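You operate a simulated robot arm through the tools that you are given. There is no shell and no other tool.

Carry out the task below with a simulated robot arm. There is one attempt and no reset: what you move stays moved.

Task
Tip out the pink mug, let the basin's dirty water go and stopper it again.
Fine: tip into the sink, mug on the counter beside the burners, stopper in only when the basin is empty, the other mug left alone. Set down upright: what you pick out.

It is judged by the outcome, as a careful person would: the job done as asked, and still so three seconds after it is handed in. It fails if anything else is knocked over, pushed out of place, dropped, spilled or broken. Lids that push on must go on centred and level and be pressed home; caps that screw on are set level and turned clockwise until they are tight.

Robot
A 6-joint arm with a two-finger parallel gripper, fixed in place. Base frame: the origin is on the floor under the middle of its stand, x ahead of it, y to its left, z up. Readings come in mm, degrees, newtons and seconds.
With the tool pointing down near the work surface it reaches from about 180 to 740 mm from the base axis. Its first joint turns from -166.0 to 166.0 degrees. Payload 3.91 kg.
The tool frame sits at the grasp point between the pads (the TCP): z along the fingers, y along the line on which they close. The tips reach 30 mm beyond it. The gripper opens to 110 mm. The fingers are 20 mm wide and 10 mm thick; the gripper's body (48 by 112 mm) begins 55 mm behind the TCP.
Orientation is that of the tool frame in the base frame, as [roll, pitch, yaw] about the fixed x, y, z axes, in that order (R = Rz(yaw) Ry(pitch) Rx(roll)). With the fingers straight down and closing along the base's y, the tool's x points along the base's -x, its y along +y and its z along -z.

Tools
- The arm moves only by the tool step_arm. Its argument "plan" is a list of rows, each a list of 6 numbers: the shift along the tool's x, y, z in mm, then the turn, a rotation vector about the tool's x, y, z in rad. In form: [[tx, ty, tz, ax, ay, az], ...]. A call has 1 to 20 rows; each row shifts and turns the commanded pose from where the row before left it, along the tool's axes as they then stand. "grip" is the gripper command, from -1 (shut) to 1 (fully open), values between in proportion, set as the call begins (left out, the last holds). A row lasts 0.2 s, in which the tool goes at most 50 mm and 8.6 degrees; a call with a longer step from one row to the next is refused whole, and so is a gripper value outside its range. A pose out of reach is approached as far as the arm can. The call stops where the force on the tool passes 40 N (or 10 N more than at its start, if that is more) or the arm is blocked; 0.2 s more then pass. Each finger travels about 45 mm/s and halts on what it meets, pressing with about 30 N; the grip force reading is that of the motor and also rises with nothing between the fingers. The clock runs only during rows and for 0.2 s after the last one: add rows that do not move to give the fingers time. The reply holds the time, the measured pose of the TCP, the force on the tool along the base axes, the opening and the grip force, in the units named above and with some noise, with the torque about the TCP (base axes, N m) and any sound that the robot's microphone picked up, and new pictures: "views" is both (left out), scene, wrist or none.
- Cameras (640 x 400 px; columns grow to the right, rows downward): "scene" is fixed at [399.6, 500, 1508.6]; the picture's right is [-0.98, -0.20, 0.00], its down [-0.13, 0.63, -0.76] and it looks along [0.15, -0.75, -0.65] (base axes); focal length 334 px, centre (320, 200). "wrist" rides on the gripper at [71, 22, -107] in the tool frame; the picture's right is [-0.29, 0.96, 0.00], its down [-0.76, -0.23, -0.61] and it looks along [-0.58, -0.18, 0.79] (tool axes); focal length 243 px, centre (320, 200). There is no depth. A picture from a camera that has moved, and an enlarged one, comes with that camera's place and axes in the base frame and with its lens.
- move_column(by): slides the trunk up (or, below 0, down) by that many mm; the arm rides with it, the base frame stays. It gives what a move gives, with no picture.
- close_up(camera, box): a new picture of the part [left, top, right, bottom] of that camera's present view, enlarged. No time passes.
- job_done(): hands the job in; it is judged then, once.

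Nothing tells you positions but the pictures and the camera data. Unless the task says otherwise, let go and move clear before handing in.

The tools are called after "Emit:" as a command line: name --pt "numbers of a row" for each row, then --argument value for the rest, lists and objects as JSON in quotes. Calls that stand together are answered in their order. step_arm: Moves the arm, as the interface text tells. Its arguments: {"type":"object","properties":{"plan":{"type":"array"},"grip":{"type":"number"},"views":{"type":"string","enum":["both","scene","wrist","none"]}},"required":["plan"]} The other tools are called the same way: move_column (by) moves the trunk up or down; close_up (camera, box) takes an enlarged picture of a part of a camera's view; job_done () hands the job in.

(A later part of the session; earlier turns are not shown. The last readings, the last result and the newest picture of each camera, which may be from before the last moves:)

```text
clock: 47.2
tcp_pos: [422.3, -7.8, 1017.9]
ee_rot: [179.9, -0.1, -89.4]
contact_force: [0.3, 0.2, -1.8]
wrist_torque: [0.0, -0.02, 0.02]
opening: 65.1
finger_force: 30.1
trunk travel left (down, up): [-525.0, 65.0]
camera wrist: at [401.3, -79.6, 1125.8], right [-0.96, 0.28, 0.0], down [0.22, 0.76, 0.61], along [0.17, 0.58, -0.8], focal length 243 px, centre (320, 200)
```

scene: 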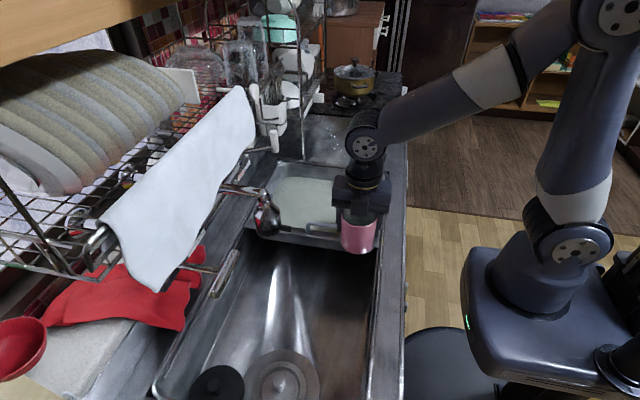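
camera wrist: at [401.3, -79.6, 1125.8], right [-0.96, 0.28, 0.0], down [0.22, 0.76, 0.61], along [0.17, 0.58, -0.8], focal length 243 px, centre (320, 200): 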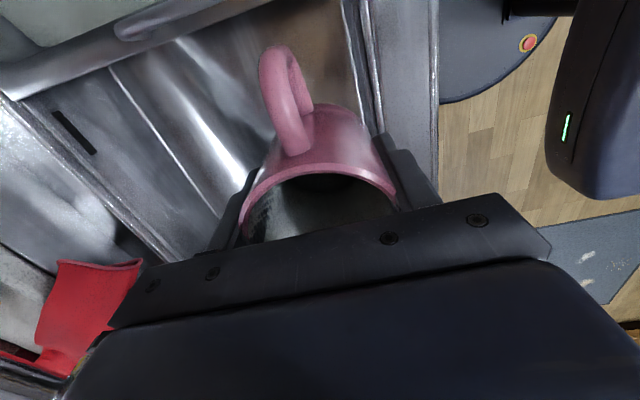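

The mug is upright again at about 1.8 N. I'll look inside to confirm it's empty.

Emit:
close_up --camera "wrist" --box '[220, 130, 420, 260]'

Emit:
close_up --camera "scene" --box '[240, 140, 420, 280]'

```text
3.08 times, centred on (320, 195) of wrist
camera zoom: at [401.3, -79.6, 1125.8], right [-0.96, 0.28, 0.0], down [0.22, 0.76, 0.61], along [0.17, 0.58, -0.8], focal length 746 px, centre (320, 215)
```

zoom: 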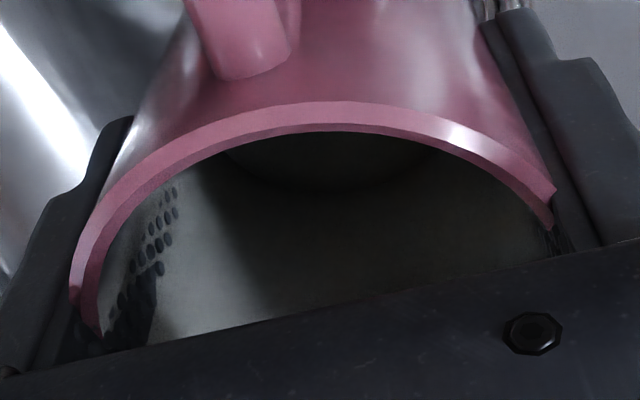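

```text
2.86 times, centred on (330, 210) of scene
camera zoom: at [399.6, 500.0, 1508.6], right [-0.98, -0.2, 0.0], down [-0.13, 0.63, -0.76], along [0.15, -0.75, -0.65], focal length 954 px, centre (291, 171)
```

zoom: 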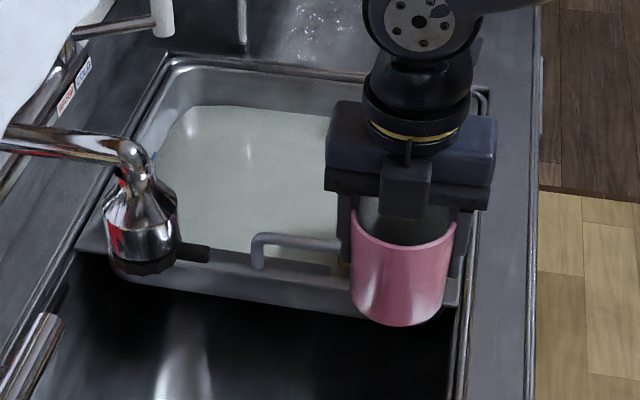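

The mug is empty. I'll turn the gripper back to its original yaw, then carry the mug to the counter between the basin and the burners.

Emit:
step_arm --pt "0 0 0 0 0 0.08" --pt "0 0 0 0 0 0.08" --pt "0 0 0 0 0 0.08" --pt "0 0 0 0 0 0.08" --pt "0 0 0 0 0 0.08" --pt "0 0 0 0 0 0.08" --pt "0 0 0 0 0 0.08" --pt "0 0 0 0 0 0.08" --pt "0 0 0 0 0 0.08" --pt "0 0 0 0 0 0.08" --pt "0 0 0 0 0 0.08" --pt "0 0 0 0 0 0.08" --pt "0 0 0 0 0 0.08" --pt "0 0 0 0 0 0.08" --pt "0 0 0 0 0 0.08" --pt "0 0 0 0 0 0.08" --pt "0 0 0 0 0 0.08" --pt "0 0 0 0 0 0.08" --pt "0 0 0 0 0 0.08" --pt "0 0 0 0 0 0.061" --views "none"

Emit:
step_arm --pt "0 -8 0 0 0 0" --pt "0 -15 0 0 0 0" --pt "0 -20 0 0 0 0" --pt "0 -20 0 0 0 0" --pt "0 -20 0 0 0 0" --pt "0 -20 0 0 0 0" --pt "0 -20 0 0 0 0" --pt "0 -20 0 0 0 0" --pt "0 -20 0 0 0 0" --pt "0 -20 0 0 0 0" --pt "0 -20 0 0 0 0" --pt "0 -20 0 0 0 0" --pt "0 -20 0 0 0 0" --pt "0 -20 0 0 0 0" --pt "0 -20 0 0 0 0" --pt "0 -20 0 0 0 0" --pt "0 -20 0 0 0 0" --pt "0 -15 0 0 0 0" --pt "0 -8 0 0 0 0" --pt "0 0 0 0 0 0"

```text
clock: 51.4
tcp_pos: [423.3, -7.5, 1018.7]
ee_rot: [-179.9, -0.1, 179.9]
contact_force: [0.0, 0.3, -2.7]
wrist_torque: [0.02, 0.0, -0.03]
opening: 65.4
finger_force: 30.6
trunk travel left (down, up): [-525.0, 65.0]
```

```text
clock: 55.6
tcp_pos: [423.2, -354.2, 1019.6]
ee_rot: [-179.9, -0.3, -179.9]
contact_force: [0.0, -0.4, -2.6]
wrist_torque: [0.02, 0.03, 0.0]
opening: 65.3
finger_force: 29.6
trunk travel left (down, up): [-525.0, 65.0]
camera wrist: at [351.4, -332.9, 1126.8], right [0.29, 0.96, 0.0], down [0.76, -0.23, 0.61], along [0.58, -0.18, -0.8], focal length 243 px, centre (320, 200)
```

scene: 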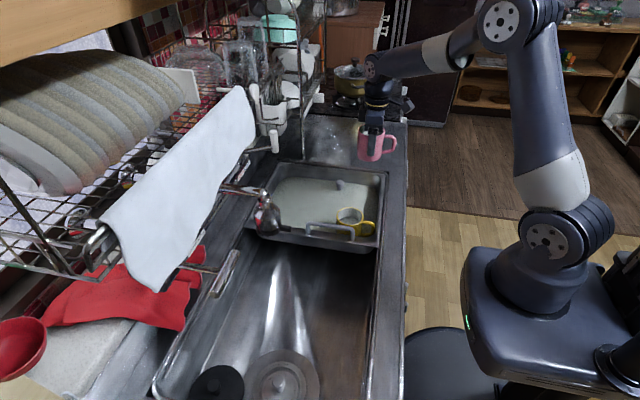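
wrist: 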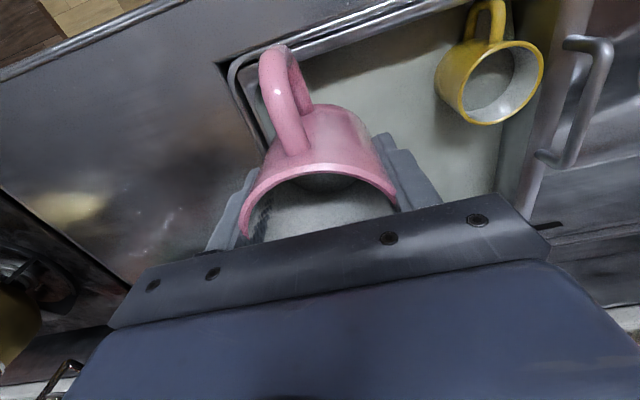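

I'll carry on to about (437, -535) over the open counter and lower partway.

Emit:
step_arm --pt "-1.4 -9 0 0 0 0" --pt "-1.4 -18 0 0 0 0" --pt "-1.4 -18 0 0 0 0" --pt "-1.4 -18 0 0 0 0" --pt "-1.4 -18 0 0 0 0" --pt "-1.4 -18 0 0 0 0" --pt "-1.4 -18 0 0 0 0" --pt "-1.4 -18 0 0 0 0" --pt "-1.4 -18 0 0 0 0" --pt "-1.4 -18 0 0 0 0" --pt "0 -10 0 0 0 0" --pt "0 0 10 0 0 0" --pt "0 0 15 0 0 0" --pt "0 0 15 0 0 0" --pt "0 0 15 0 0 0" --pt "0 0 12 0 0 0" --pt "0 0 8 0 0 0" --pt "0 0 0 0 0 0"

```text
clock: 59.4
tcp_pos: [435.8, -535.7, 944.2]
ee_rot: [-179.9, -0.2, -179.9]
contact_force: [0.2, -1.1, -2.6]
wrist_torque: [-0.05, -0.03, -0.02]
opening: 65.2
finger_force: 29.8
trunk travel left (down, up): [-525.0, 65.0]
camera wrist: at [365.0, -513.8, 1051.2], right [0.29, 0.96, 0.0], down [0.76, -0.23, 0.61], along [0.58, -0.18, -0.8], focal length 243 px, centre (320, 200)
```

scene: 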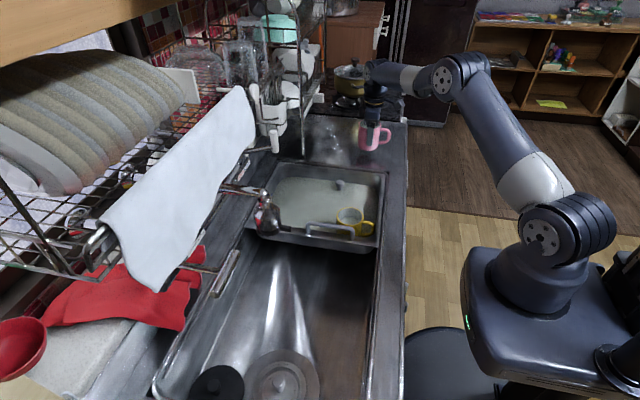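
wrist: 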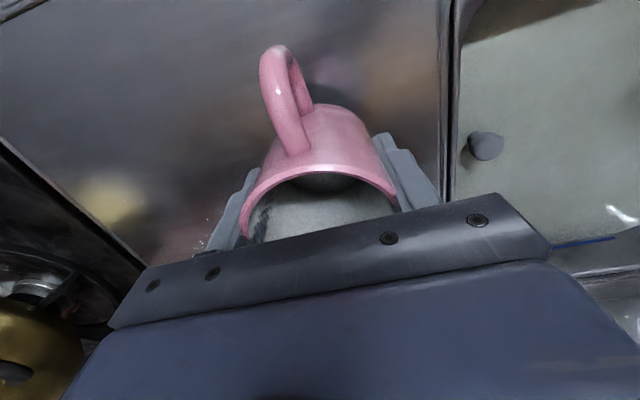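

The mug is over clear counter, so I'll lower it in fine steps to find the surface.

Emit:
step_arm --pt "0 0 5 0 0 0" --pt "0 0 5 0 0 0" --pt "0 0 4 0 0 0" --pt "0 0 3 0 0 0" --pt "0 0 2 0 0 0" --pt "0 0 2 0 0 0" --pt "0 0 0 0 0 0" --views "none"

Emit:
close_up --camera "scene" --box '[320, 90, 430, 180]'

```text
clock: 61.0
tcp_pos: [435.7, -536.7, 923.4]
ee_rot: [-179.9, -0.1, -180.0]
contact_force: [0.4, 0.6, -1.8]
wrist_torque: [0.0, 0.01, -0.02]
opening: 65.2
finger_force: 30.4
trunk travel left (down, up): [-525.0, 65.0]
```

```text
4.44 times, centred on (375, 135) of scene
camera zoom: at [399.6, 500.0, 1508.6], right [-0.98, -0.2, 0.0], down [-0.13, 0.63, -0.76], along [0.15, -0.75, -0.65], focal length 1485 px, centre (76, 489)
```

zoom: 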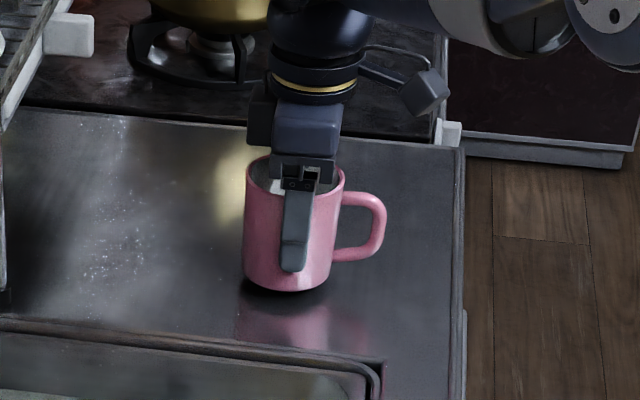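

Emit:
step_arm --pt "0 0 1.5 0 0 0" --pt "0 0 1.5 0 0 0" --pt "0 0 1.5 0 0 0" --pt "0 0 0 0 0 0" --views "none"

Emit:
step_arm --pt "0 0 1 0 0 0" --pt "0 0 1 0 0 0" --pt "0 0 1 0 0 0" --pt "0 0 0 0 0 0" --views "none"

```text
clock: 62.0
tcp_pos: [434.7, -535.9, 918.2]
ee_rot: [-179.9, -0.2, -180.0]
contact_force: [0.1, -0.6, -2.5]
wrist_torque: [-0.01, -0.01, 0.0]
opening: 65.3
finger_force: 29.9
trunk travel left (down, up): [-525.0, 65.0]
```

```text
clock: 63.0
tcp_pos: [436.2, -535.6, 915.0]
ee_rot: [-179.9, -0.2, 180.0]
contact_force: [-0.1, 0.8, -2.0]
wrist_torque: [0.03, -0.03, 0.06]
opening: 65.5
finger_force: 29.7
trunk travel left (down, up): [-525.0, 65.0]
```

Emit:
step_arm --pt "0 0 1 0 0 0" --pt "0 0 1 0 0 0" --pt "0 0 0 0 0 0" --views "none"

Emit:
step_arm --pt "0 0 1 0 0 0" --pt "0 0 1 0 0 0" --pt "0 0 0 0 0 0" --views "none"

Emit:
close_up --camera "scene" --box '[340, 110, 410, 170]'

```text
clock: 63.8
tcp_pos: [436.7, -536.8, 914.4]
ee_rot: [-179.8, -0.1, -180.0]
contact_force: [1.5, -0.5, 2.6]
wrist_torque: [0.04, -0.12, -0.06]
opening: 65.4
finger_force: 30.5
trunk travel left (down, up): [-525.0, 65.0]
```

```text
clock: 64.6
tcp_pos: [436.0, -535.6, 914.7]
ee_rot: [-179.6, -0.1, 180.0]
contact_force: [1.7, -3.7, 19.3]
wrist_torque: [0.08, 0.08, 0.0]
opening: 65.3
finger_force: 30.2
trunk travel left (down, up): [-525.0, 65.0]
```

```text
6.67 times, centred on (375, 140) of scene
camera zoom: at [399.6, 500.0, 1508.6], right [-0.98, -0.2, 0.0], down [-0.13, 0.63, -0.76], along [0.15, -0.75, -0.65], focal length 2227 px, centre (-47, 600)
```

zoom: 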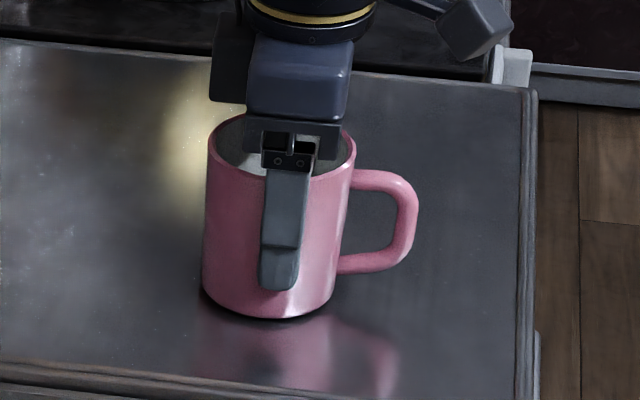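

The mug is seated on the counter with about 19 N of press. I'll ease the press off and then release.

Emit:
step_arm --pt "0 0 -1.5 0 0 0" --pt "0 0 -1 0 0 0" --pt "0 0 0 0 0 0" --views "none"

Emit:
step_arm --pt "0 0 0 0 0 0" --pt "0 0 0 0 0 0" --pt "0 0 0 0 0 0" --pt "0 0 0 0 0 0" --pt "0 0 0 0 0 0" --grip 1

```text
clock: 65.4
tcp_pos: [435.5, -534.3, 915.0]
ee_rot: [-179.9, -0.1, 179.9]
contact_force: [0.7, -5.4, 10.1]
wrist_torque: [-0.2, -0.44, -0.21]
opening: 65.1
finger_force: 29.4
trunk travel left (down, up): [-525.0, 65.0]
```

```text
clock: 66.6
tcp_pos: [436.3, -535.2, 913.5]
ee_rot: [-179.9, -0.1, 180.0]
contact_force: [-0.1, -0.1, -0.3]
wrist_torque: [0.0, 0.01, -0.02]
opening: 109.8
finger_force: 0.2
trunk travel left (down, up): [-525.0, 65.0]
camera wrist: at [364.6, -514.0, 1021.4], right [0.29, 0.96, 0.0], down [0.76, -0.23, 0.61], along [0.58, -0.18, -0.8], focal length 243 px, centre (320, 200)
```

scene: 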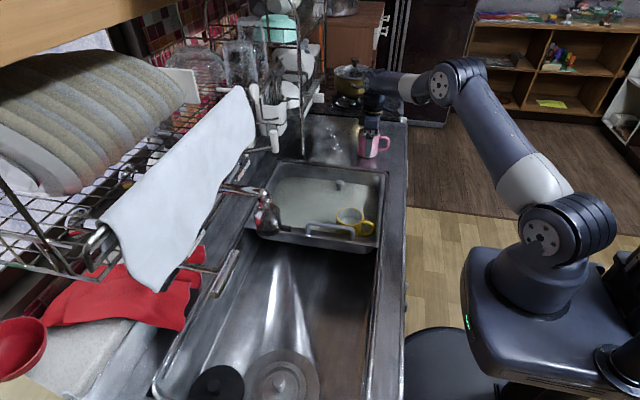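
wrist: 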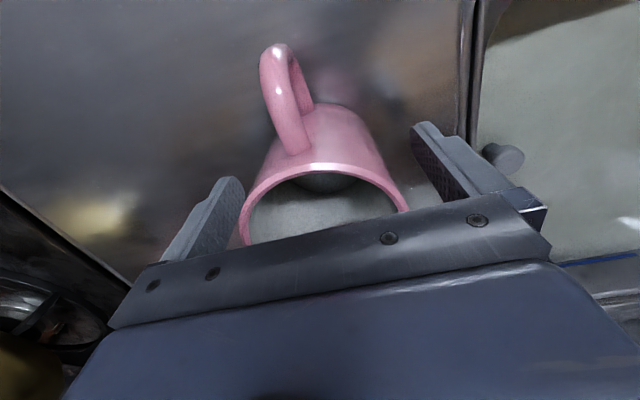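

The mug is released and standing. I'll rise straight up, then move over the stopper.

Emit:
step_arm --pt "0 0 -5 0 0 0" --pt "0 0 -10 0 0 0" --pt "0 0 -15 0 0 0" --pt "0 0 -20 0 0 0" --pt "0 0 -20 0 0 0" --pt "0 0 -20 0 0 0" --pt "0 0 -10 0 0 0" --pt "0 0 0 0 0 0"

Emit:
close_up --camera "scene" --box '[320, 90, 430, 180]'

```text
clock: 68.4
tcp_pos: [435.1, -534.6, 1015.0]
ee_rot: [-179.8, -0.1, 179.9]
contact_force: [0.3, -0.1, 0.2]
wrist_torque: [0.01, -0.01, 0.0]
opening: 110.2
finger_force: 0.0
trunk travel left (down, up): [-525.0, 65.0]
camera wrist: at [364.0, -514.5, 1121.9], right [0.29, 0.96, 0.0], down [0.76, -0.23, 0.61], along [0.58, -0.18, -0.8], focal length 243 px, centre (320, 200)
```

scene: 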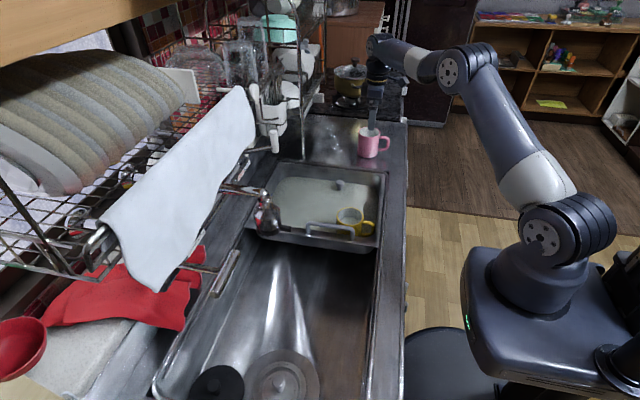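
wrist: 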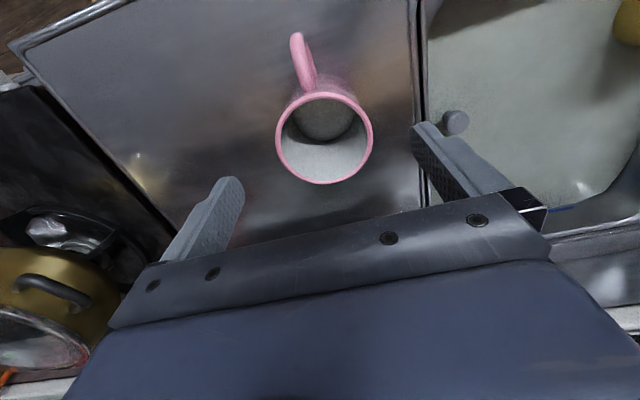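

```text
4.44 times, centred on (375, 135) of scene
camera zoom: at [399.6, 500.0, 1508.6], right [-0.98, -0.2, 0.0], down [-0.13, 0.63, -0.76], along [0.15, -0.75, -0.65], focal length 1485 px, centre (76, 489)
```

zoom: 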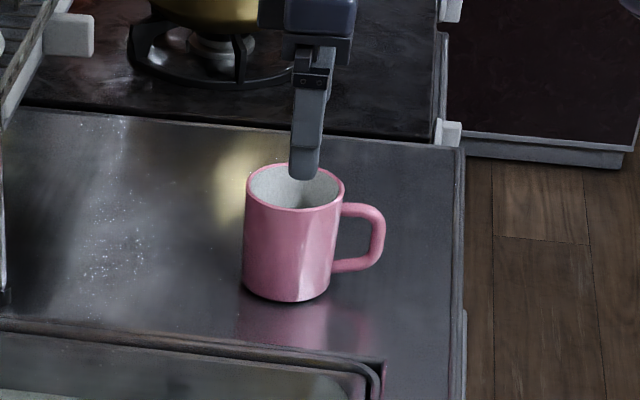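

The pink mug stands upright and empty on the counter. Next I'll move above the stopper and yaw about 60°, so the fingers clear the basin wall and the camera clears the mug.

Emit:
step_arm --pt "-5 10 0 0 0 0" --pt "-8 16 0 0 0 0" --pt "-8 16 0 0 0 0" --pt "-8 16 0 0 0 0" --pt "-8 16 0 0 0 0" --pt "-8 16 0 0 0 0" --pt "-8 16 0 0 0 0" --pt "-8 16 0 0 0 0" --pt "-8 16 0 0 0 0" --pt "-6 13 0 0 0 0" --pt "0 0 0 0 0 -0.1" --pt "0 0 0 0 0 -0.1" --pt "0 0 0 0 0 -0.1" --pt "0 0 0 0 0 -0.1" --pt "0 0 0 0 0 -0.1" --pt "0 0 0 0 0 -0.1" --pt "0 0 0 0 0 -0.1" --pt "0 0 0 0 0 -0.1" --pt "0 0 0 0 0 -0.1" --pt "0 0 0 0 0 -0.147"

```text
clock: 72.6
tcp_pos: [511.4, -384.2, 1014.5]
ee_rot: [179.9, -0.2, -119.9]
contact_force: [1.5, 0.6, -0.3]
wrist_torque: [0.0, 0.01, -0.01]
opening: 110.0
finger_force: 0.0
trunk travel left (down, up): [-525.0, 65.0]
camera wrist: at [457.4, -435.2, 1121.1], right [-0.68, 0.73, 0.0], down [0.58, 0.55, 0.61], along [0.44, 0.41, -0.8], focal length 243 px, centre (320, 200)
```

scene: 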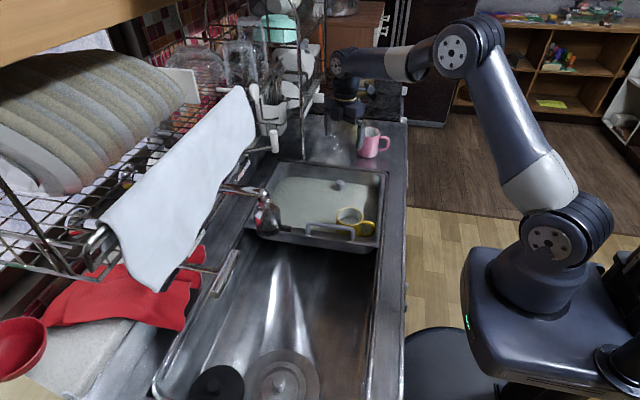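
wrist: 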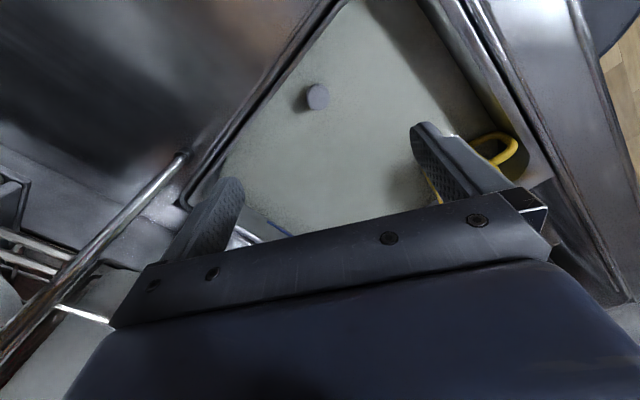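

The knob sits almost straight below the tool, around (511, -385). I'll narrow the opening to about 60 mm and descend to just above it to refine the alignment.

Emit:
step_arm --pt "0 0 15 0 0 0" --pt "0 0 20 0 0 0" --pt "0 0 20 0 0 0" --pt "0 0 20 0 0 0" --pt "0 0 20 0 0 0" --pt "0 0 20 0 0 0" --pt "0 0 15 0 0 0" --pt "0 0 5 0 0 0" --pt "0 0 0 0 0 0" --grip 0.1

Emit:
close_up --camera "wrist" --box '[200, 40, 440, 190]'

Emit:
close_up --camera "scene" --box '[290, 120, 400, 210]'

```text
clock: 74.6
tcp_pos: [509.9, -384.4, 878.6]
ee_rot: [180.0, -0.1, -120.0]
contact_force: [-0.2, -0.1, 0.1]
wrist_torque: [0.01, 0.02, 0.01]
opening: 60.4
finger_force: 0.1
trunk travel left (down, up): [-525.0, 65.0]
camera wrist: at [456.4, -435.6, 986.1], right [-0.68, 0.73, 0.0], down [0.58, 0.54, 0.61], along [0.44, 0.41, -0.8], focal length 243 px, centre (320, 200)
```

scene: 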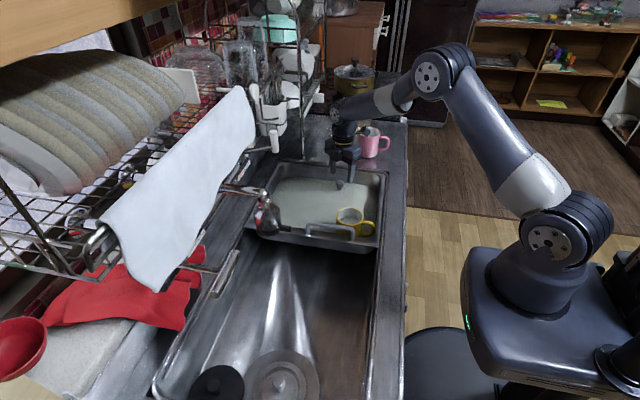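
wrist: 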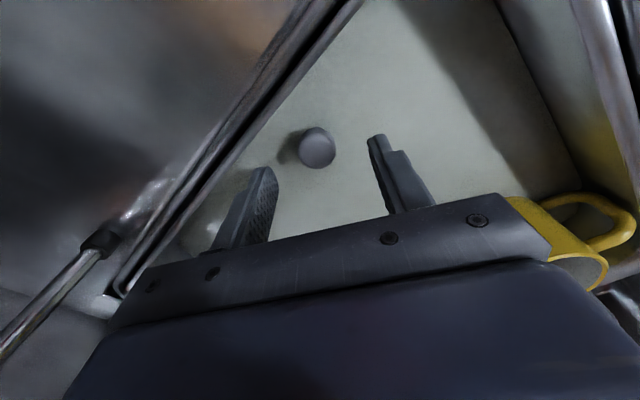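

```text
2.67 times, centred on (320, 115) of wrist
camera zoom: at [456.4, -435.6, 986.1], right [-0.68, 0.73, 0.0], down [0.58, 0.54, 0.61], along [0.44, 0.41, -0.8], focal length 647 px, centre (320, 427)
```

zoom: 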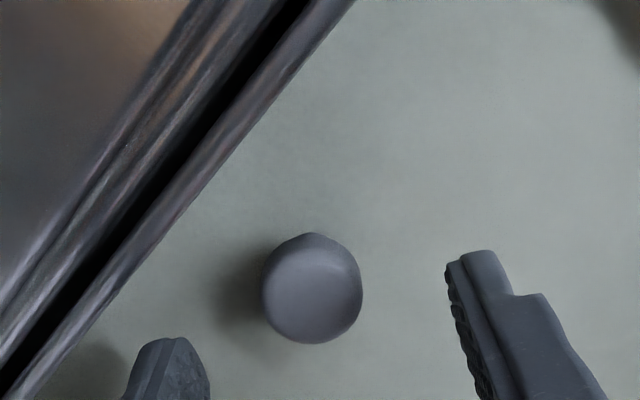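

```text
4.44 times, centred on (345, 165) of scene
camera zoom: at [399.6, 500.0, 1508.6], right [-0.98, -0.2, 0.0], down [-0.13, 0.63, -0.76], along [0.15, -0.75, -0.65], focal length 1485 px, centre (209, 356)
```

zoom: 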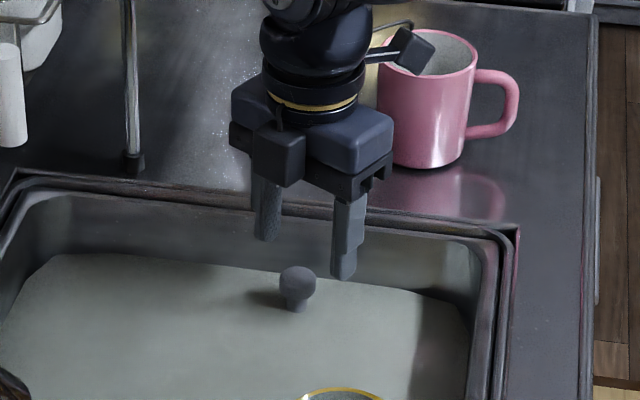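

I'm aligned over the mushroom-shaped knob to within about 2 mm. I'll descend so the pads straddle the cap, keeping the fingertips clear of the basin floor.

Emit:
step_arm --pt "0 -2 10 0 0 0" --pt "0 0 10 0 0 0" --pt "0 0 10 0 0 0" --pt "0 0 8 0 0 0" --pt "0 0 6 0 0 0" --pt "0 0 4 0 0 0" --pt "0 0 2 0 0 0" --pt "0 0 0 0 0 0"

Emit:
close_up --camera "scene" --box '[290, 140, 400, 230]'

Emit:
close_up --camera "wrist" --box '[200, 80, 440, 230]'

```text
clock: 76.4
tcp_pos: [512.5, -385.9, 829.1]
ee_rot: [179.8, -0.2, -120.1]
contact_force: [0.3, -0.5, -0.1]
wrist_torque: [-0.01, -0.02, -0.01]
opening: 60.5
finger_force: 0.2
trunk travel left (down, up): [-525.0, 65.0]
camera wrist: at [458.1, -436.8, 936.3], right [-0.68, 0.73, 0.0], down [0.58, 0.54, 0.61], along [0.44, 0.41, -0.8], focal length 243 px, centre (320, 200)
```

scene: 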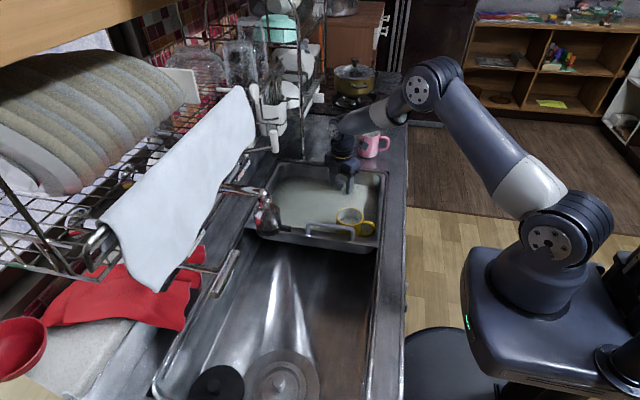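
wrist: 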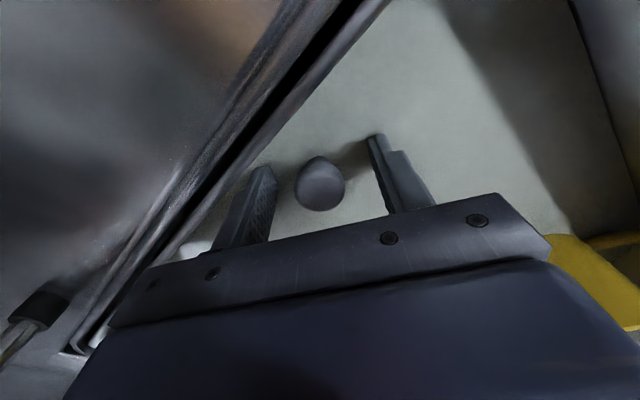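

```text
4.44 times, centred on (345, 185) of scene
camera zoom: at [399.6, 500.0, 1508.6], right [-0.98, -0.2, 0.0], down [-0.13, 0.63, -0.76], along [0.15, -0.75, -0.65], focal length 1485 px, centre (209, 267)
```

zoom: 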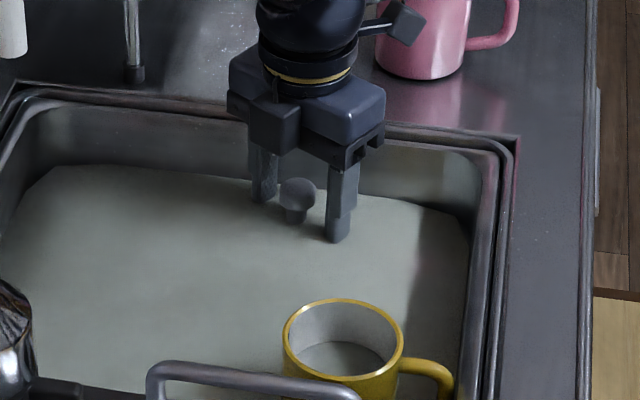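

```text
2.67 times, centred on (320, 155) of wrist
camera zoom: at [458.1, -436.8, 936.3], right [-0.68, 0.73, 0.0], down [0.58, 0.54, 0.61], along [0.44, 0.41, -0.8], focal length 647 px, centre (320, 320)
```

zoom: 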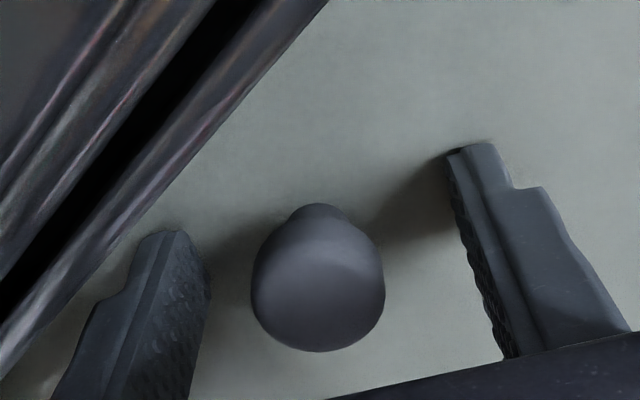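

The knob cap is centred between the pads, so I'll close on it.

Emit:
step_arm --pt "0 0 1.5 0 0 0" --pt "0 0 0 0 0 0" --pt "0 0 0 0 0 0" --pt "0 0 0 0 0 0" --pt "0 0 0 0 0 0" --grip -1

Emit:
close_up --camera "wrist" --box '[200, 80, 440, 230]'

```text
clock: 77.6
tcp_pos: [512.5, -386.3, 827.6]
ee_rot: [179.9, -0.2, -120.0]
contact_force: [-0.5, 1.1, -0.6]
wrist_torque: [0.01, -0.01, -0.01]
opening: 26.0
finger_force: 29.6
trunk travel left (down, up): [-525.0, 65.0]
camera wrist: at [457.8, -436.9, 934.7], right [-0.68, 0.73, 0.0], down [0.58, 0.54, 0.61], along [0.44, 0.41, -0.8], focal length 243 px, centre (320, 200)
```

scene: 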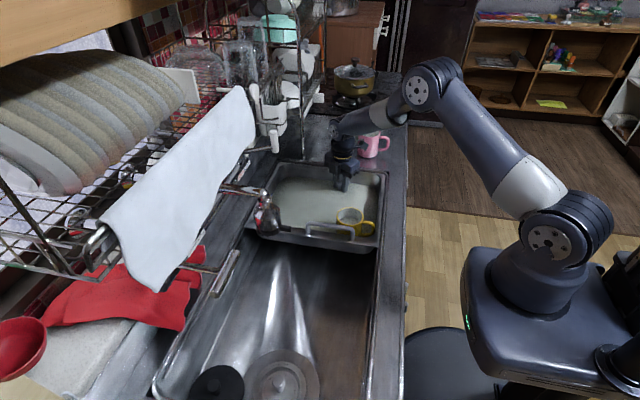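
wrist: 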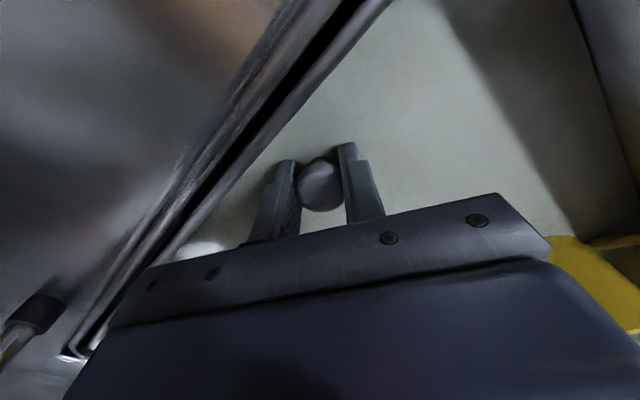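

```text
2.67 times, centred on (320, 155) of wrist
camera zoom: at [457.8, -436.9, 934.7], right [-0.68, 0.73, 0.0], down [0.58, 0.54, 0.61], along [0.44, 0.41, -0.8], focal length 647 px, centre (320, 320)
```

zoom: 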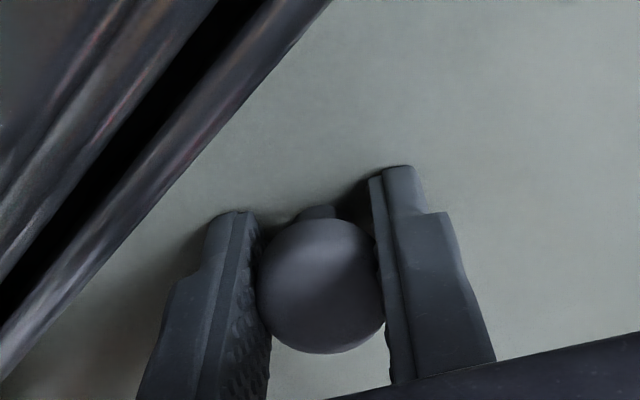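

The cap is gripped at 26 mm with the tool at (512.5, -386.3, 827.6). I'll pull straight up, slowly.

Emit:
step_arm --pt "0 0 -1 0 0 0" --pt "0 0 -1 0 0 0" --pt "0 0 -1.5 0 0 0" --pt "0 0 -1.5 0 0 0" --pt "0 0 -2 0 0 0" --pt "0 0 -2 0 0 0" --pt "0 0 -3 0 0 0" --pt "0 0 0 0 0 0"

Emit:
close_up --camera "scene" --box '[290, 140, 400, 230]'

```text
clock: 79.4
tcp_pos: [512.8, -385.9, 840.3]
ee_rot: [180.0, -0.2, -120.0]
contact_force: [0.1, 1.0, -0.2]
wrist_torque: [0.02, 0.0, -0.01]
opening: 26.0
finger_force: 30.3
trunk travel left (down, up): [-525.0, 65.0]
camera wrist: at [458.0, -437.1, 947.0], right [-0.68, 0.73, 0.0], down [0.58, 0.54, 0.61], along [0.44, 0.41, -0.8], focal length 243 px, centre (320, 200)
```

scene: 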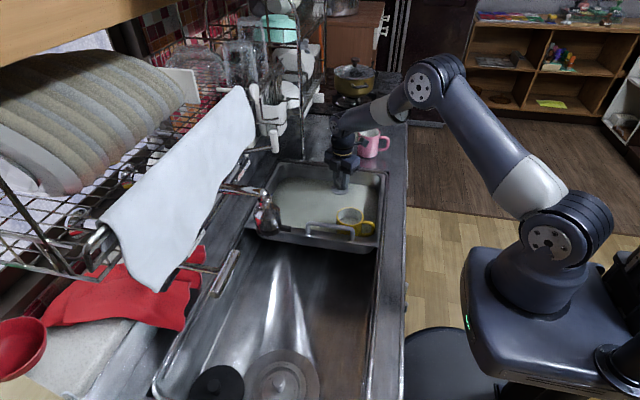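
wrist: 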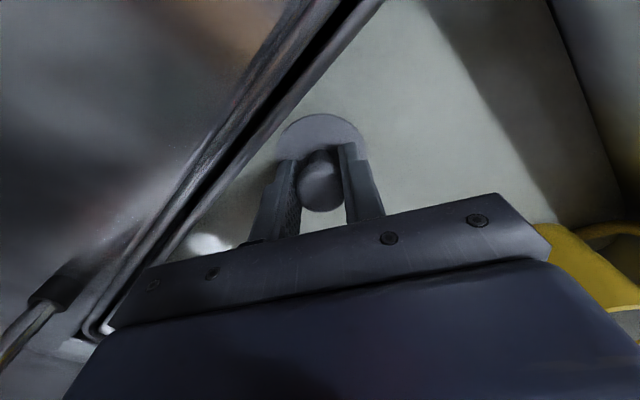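

```text
4.44 times, centred on (345, 185) of scene
camera zoom: at [399.6, 500.0, 1508.6], right [-0.98, -0.2, 0.0], down [-0.13, 0.63, -0.76], along [0.15, -0.75, -0.65], focal length 1485 px, centre (209, 267)
```

zoom: 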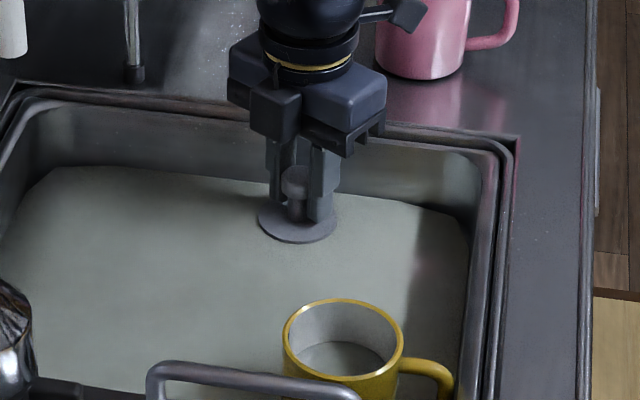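

The stopper lifted out easily; it has a disc about 52 mm across below the cap. I'll raise it a bit more and hold it while the basin drains.

Emit:
step_arm --pt "0 0 -4 0 0 0" --pt "0 0 -6 0 0 0" --pt "0 0 -8 0 0 0" --pt "0 0 -8 0 0 0" --pt "0 0 -8 0 0 0" --pt "0 0 -6 0 0 0" --pt "0 0 0 0 0 0" --pt "0 0 0 0 0 0" --pt "0 0 0 0 0 0" --pt "0 0 0 0 0 0"

Emit:
close_up --camera "scene" --box '[270, 140, 400, 245]'

```text
clock: 81.6
tcp_pos: [512.9, -383.8, 880.6]
ee_rot: [179.9, -0.2, -120.0]
contact_force: [0.1, -0.4, -0.2]
wrist_torque: [0.02, 0.0, -0.02]
opening: 26.0
finger_force: 30.3
trunk travel left (down, up): [-525.0, 65.0]
camera wrist: at [458.5, -436.2, 987.5], right [-0.68, 0.73, 0.0], down [0.58, 0.54, 0.61], along [0.44, 0.41, -0.8], focal length 243 px, centre (320, 200)
```

scene: 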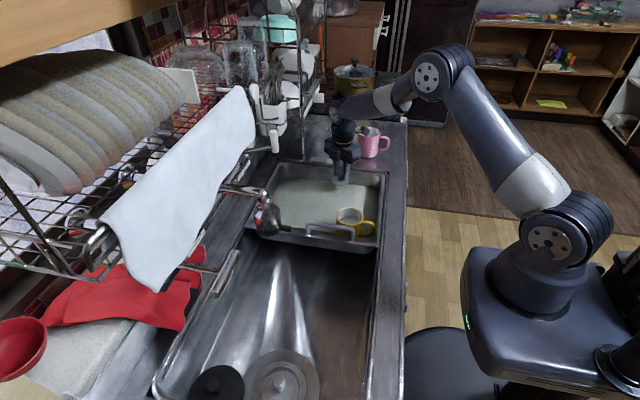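
wrist: 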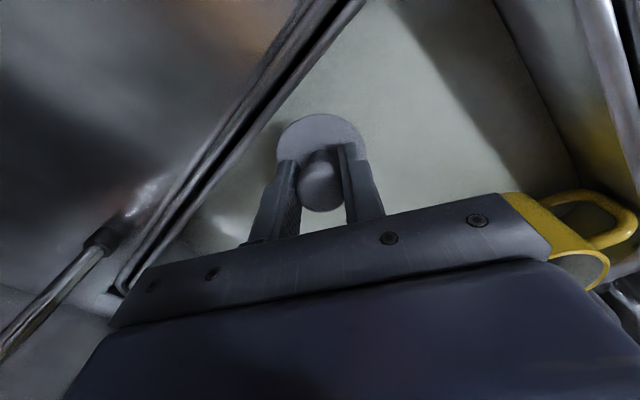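

```text
3.81 times, centred on (335, 192) of scene
camera zoom: at [399.6, 500.0, 1508.6], right [-0.98, -0.2, 0.0], down [-0.13, 0.63, -0.76], along [0.15, -0.75, -0.65], focal length 1272 px, centre (263, 229)
```

zoom: 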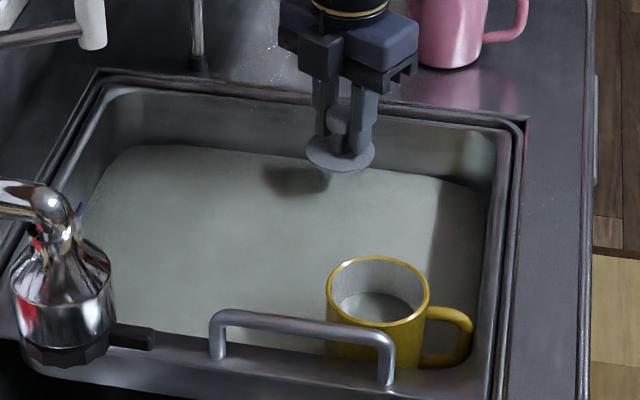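

The stopper is held level above the drain. I'll wait and watch the water level fall.

Emit:
step_arm --pt "0 0 0 0 0 0" --pt "0 0 0 0 0 0" --pt "0 0 0 0 0 0" --pt "0 0 0 0 0 0" --pt "0 0 0 0 0 0" --pt "0 0 0 0 0 0" --pt "0 0 0 0 0 0" --pt "0 0 0 0 0 0" --pt "0 0 0 0 0 0" --pt "0 0 0 0 0 0" --pt "0 0 0 0 0 0" --pt "0 0 0 0 0 0" --pt "0 0 0 0 0 0" --pt "0 0 0 0 0 0" --pt "0 0 0 0 0 0" --pt "0 0 0 0 0 0" --pt "0 0 0 0 0 0" --pt "0 0 0 0 0 0" --pt "0 0 0 0 0 0" --pt "0 0 0 0 0 0" --views "none"

Emit:
close_up --camera "scene" --box '[270, 140, 400, 245]'

```text
clock: 85.8
tcp_pos: [512.0, -385.9, 880.5]
ee_rot: [179.9, -0.2, -119.9]
contact_force: [0.4, 0.1, -0.1]
wrist_torque: [0.02, 0.01, -0.01]
opening: 25.8
finger_force: 30.1
trunk travel left (down, up): [-525.0, 65.0]
```

```text
3.81 times, centred on (335, 192) of scene
camera zoom: at [399.6, 500.0, 1508.6], right [-0.98, -0.2, 0.0], down [-0.13, 0.63, -0.76], along [0.15, -0.75, -0.65], focal length 1272 px, centre (263, 229)
```

zoom: 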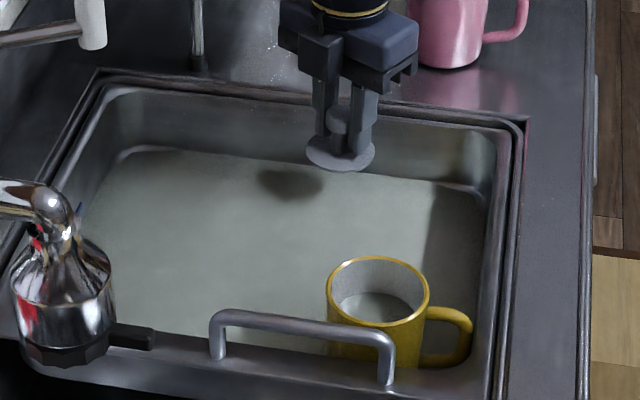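

The waterline has dropped a few millimetres, so it is draining slowly. I'll keep holding.

Emit:
step_arm --pt "0 0 0 0 0 0" --pt "0 0 0 0 0 0" --pt "0 0 0 0 0 0" --pt "0 0 0 0 0 0" --pt "0 0 0 0 0 0" --pt "0 0 0 0 0 0" --pt "0 0 0 0 0 0" --pt "0 0 0 0 0 0" --pt "0 0 0 0 0 0" --pt "0 0 0 0 0 0" --pt "0 0 0 0 0 0" --pt "0 0 0 0 0 0" --pt "0 0 0 0 0 0" --pt "0 0 0 0 0 0" --pt "0 0 0 0 0 0" --pt "0 0 0 0 0 0" --pt "0 0 0 0 0 0" --pt "0 0 0 0 0 0" --pt "0 0 0 0 0 0" --pt "0 0 0 0 0 0" --views "none"

Emit:
step_arm --pt "0 0 0 0 0 0" --pt "0 0 0 0 0 0" --pt "0 0 0 0 0 0" --pt "0 0 0 0 0 0" --pt "0 0 0 0 0 0" --pt "0 0 0 0 0 0" --pt "0 0 0 0 0 0" --pt "0 0 0 0 0 0" --pt "0 0 0 0 0 0" --pt "0 0 0 0 0 0" --pt "0 0 0 0 0 0" --pt "0 0 0 0 0 0" --pt "0 0 0 0 0 0" --pt "0 0 0 0 0 0" --pt "0 0 0 0 0 0" --pt "0 0 0 0 0 0" --pt "0 0 0 0 0 0" --pt "0 0 0 0 0 0" --pt "0 0 0 0 0 0" --pt "0 0 0 0 0 0"

Emit:
close_up --camera "scene" --box '[270, 140, 400, 245]'

```text
clock: 90.0
tcp_pos: [513.3, -386.1, 879.6]
ee_rot: [179.9, -0.2, -120.1]
contact_force: [-0.8, -0.5, -1.0]
wrist_torque: [-0.02, -0.04, -0.03]
opening: 25.6
finger_force: 30.6
trunk travel left (down, up): [-525.0, 65.0]
```

```text
clock: 94.2
tcp_pos: [513.0, -384.9, 880.4]
ee_rot: [179.9, -0.2, -120.0]
contact_force: [-0.3, 0.4, -0.7]
wrist_torque: [0.02, 0.0, 0.03]
opening: 26.0
finger_force: 30.4
trunk travel left (down, up): [-525.0, 65.0]
camera wrist: at [458.5, -436.2, 987.5], right [-0.68, 0.73, 0.0], down [0.58, 0.54, 0.61], along [0.44, 0.41, -0.8], focal length 243 px, centre (320, 200)
```

scene: 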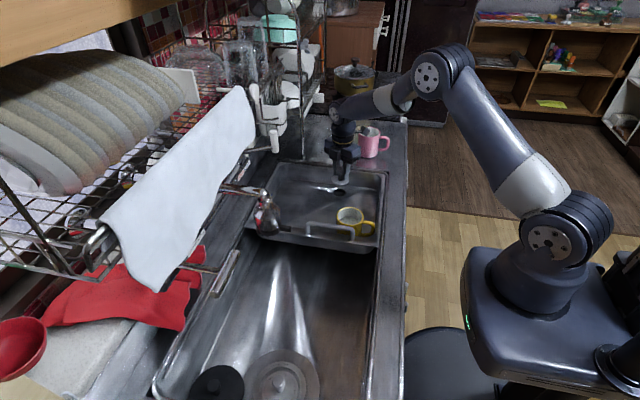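
wrist: 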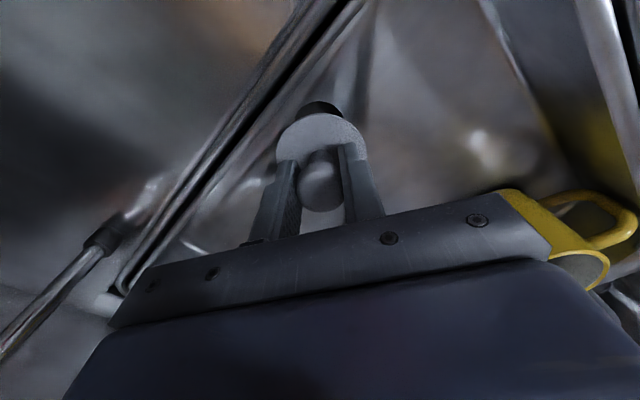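

```text
3.81 times, centred on (335, 192) of scene
camera zoom: at [399.6, 500.0, 1508.6], right [-0.98, -0.2, 0.0], down [-0.13, 0.63, -0.76], along [0.15, -0.75, -0.65], focal length 1272 px, centre (263, 229)
```

zoom: 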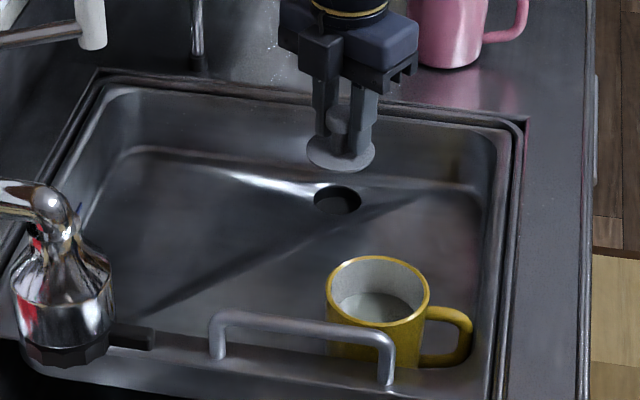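

The basin looks drained and the hole is visible directly below. I'll look closer to make sure no water is left before restoppering.

Emit:
step_arm --pt "0 0 0 0 0 0" --pt "0 0 0 0 0 0" --pt "0 0 0 0 0 0" --pt "0 0 0 0 0 0" --pt "0 0 0 0 0 0" --pt "0 0 0 0 0 0" --pt "0 0 0 0 0 0" --pt "0 0 0 0 0 0" --pt "0 0 0 0 0 0" --pt "0 0 0 0 0 0" --pt "0 0 0 0 0 0" --pt "0 0 0 0 0 0" --pt "0 0 0 0 0 0" --pt "0 0 0 0 0 0" --pt "0 0 0 0 0 0" --pt "0 0 0 0 0 0" --pt "0 0 0 0 0 0" --pt "0 0 0 0 0 0" --pt "0 0 0 0 0 0" --pt "0 0 0 0 0 0" --views "none"

Emit:
close_up --camera "scene" --box '[270, 150, 400, 245]'

Emit:
close_up --camera "scene" --box '[320, 165, 370, 205]'

Emit:
close_up --camera "wrist" --box '[220, 60, 420, 230]'

```text
clock: 98.4
tcp_pos: [513.0, -384.5, 880.3]
ee_rot: [180.0, -0.2, -120.0]
contact_force: [0.1, -0.3, 0.0]
wrist_torque: [0.0, 0.0, 0.0]
opening: 25.6
finger_force: 29.7
trunk travel left (down, up): [-525.0, 65.0]
```

```text
4.21 times, centred on (335, 198) of scene
camera zoom: at [399.6, 500.0, 1508.6], right [-0.98, -0.2, 0.0], down [-0.13, 0.63, -0.76], along [0.15, -0.75, -0.65], focal length 1406 px, centre (257, 210)
```

zoom: 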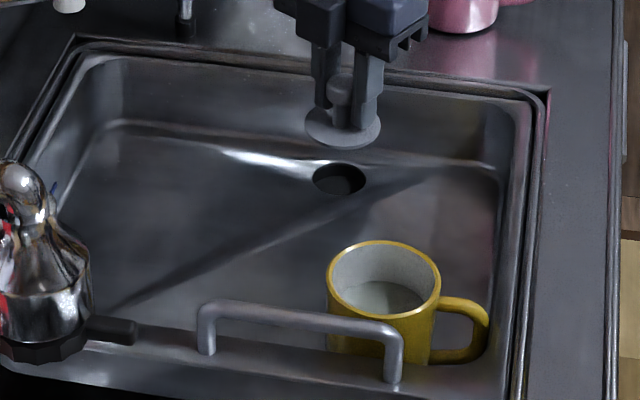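

```text
10.00 times, centred on (345, 185) of scene
camera zoom: at [399.6, 500.0, 1508.6], right [-0.98, -0.2, 0.0], down [-0.13, 0.63, -0.76], along [0.15, -0.75, -0.65], focal length 3340 px, centre (70, 350)
```

zoom: 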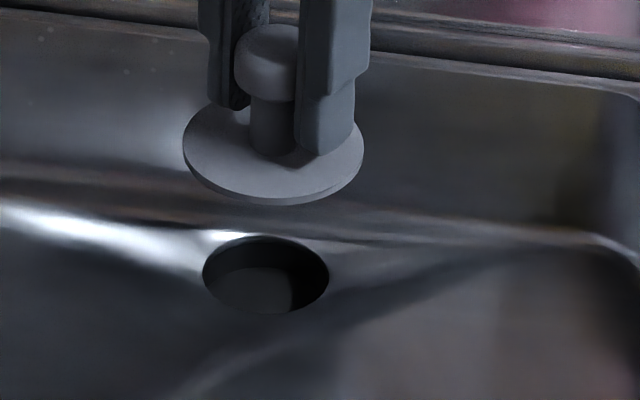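

```text
2.35 times, centred on (320, 145) of wrist
camera zoom: at [458.5, -436.2, 987.5], right [-0.68, 0.73, 0.0], down [0.58, 0.54, 0.61], along [0.44, 0.41, -0.8], focal length 571 px, centre (320, 329)
```

zoom: 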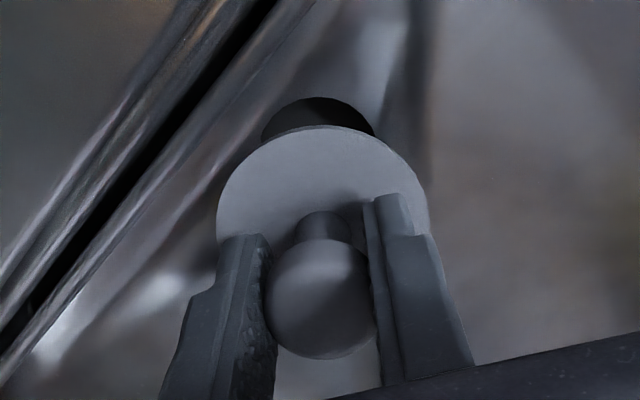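

The basin is empty and the hole lines up directly under the stopper's disc. I'll lower it straight back down along the same line.

Emit:
step_arm --pt "0 0 4 0 0 0" --pt "0 0 8 0 0 0" --pt "0 0 8 0 0 0" --pt "0 0 8 0 0 0" --pt "0 0 6 0 0 0" --pt "0 0 4 0 0 0" --pt "0 0 4 0 0 0" --pt "0 0 2 0 0 0" --pt "0 0 0 0 0 0"

Emit:
close_up --camera "scene" --box '[310, 165, 380, 215]'

```text
clock: 100.4
tcp_pos: [512.6, -384.8, 835.2]
ee_rot: [179.8, -0.2, -120.0]
contact_force: [0.0, -1.1, -0.1]
wrist_torque: [0.01, -0.01, -0.01]
opening: 25.9
finger_force: 29.7
trunk travel left (down, up): [-525.0, 65.0]
camera wrist: at [458.0, -436.6, 942.9], right [-0.68, 0.73, 0.0], down [0.58, 0.54, 0.61], along [0.44, 0.41, -0.8], focal length 243 px, centre (320, 200)
```

scene: 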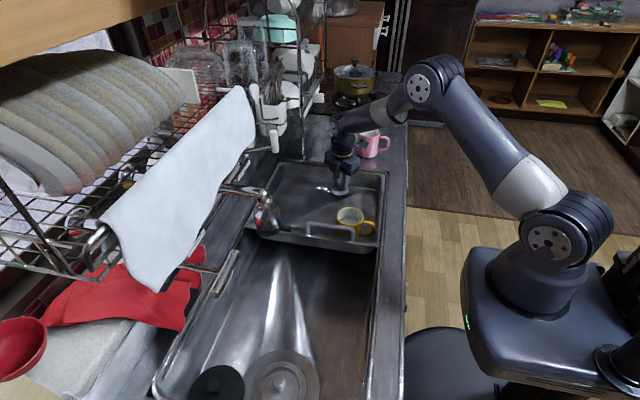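
wrist: 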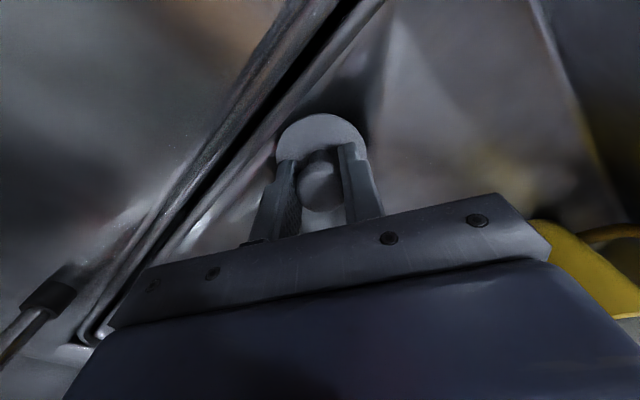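

```text
8.00 times, centred on (345, 190) of scene
camera zoom: at [399.6, 500.0, 1508.6], right [-0.98, -0.2, 0.0], down [-0.13, 0.63, -0.76], along [0.15, -0.75, -0.65], focal length 2672 px, centre (120, 280)
```

zoom: 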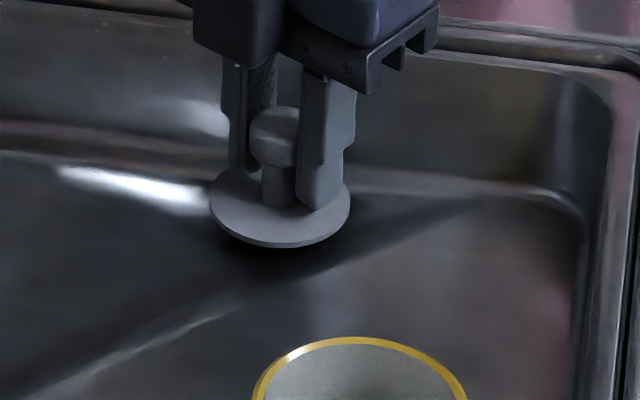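

Emit:
step_arm --pt "0 0 1.5 0 0 0" --pt "0 0 1.5 0 0 0" --pt "0 0 1.5 0 0 0" --pt "0 0 0 0 0 0" --views "none"

Emit:
step_arm --pt "0 0 1 0 0 0" --pt "0 0 1 0 0 0" --pt "0 0 1 0 0 0" --pt "0 0 0 0 0 0" --views "none"

```text
clock: 101.4
tcp_pos: [512.7, -385.1, 830.8]
ee_rot: [180.0, -0.3, -120.1]
contact_force: [0.1, -0.7, 0.2]
wrist_torque: [-0.05, -0.02, 0.02]
opening: 25.7
finger_force: 29.3
trunk travel left (down, up): [-525.0, 65.0]
```

```text
clock: 102.4
tcp_pos: [512.4, -385.6, 828.4]
ee_rot: [-180.0, -0.2, -120.1]
contact_force: [-1.9, 0.6, 4.8]
wrist_torque: [0.06, 0.06, -0.02]
opening: 25.6
finger_force: 29.8
trunk travel left (down, up): [-525.0, 65.0]
```

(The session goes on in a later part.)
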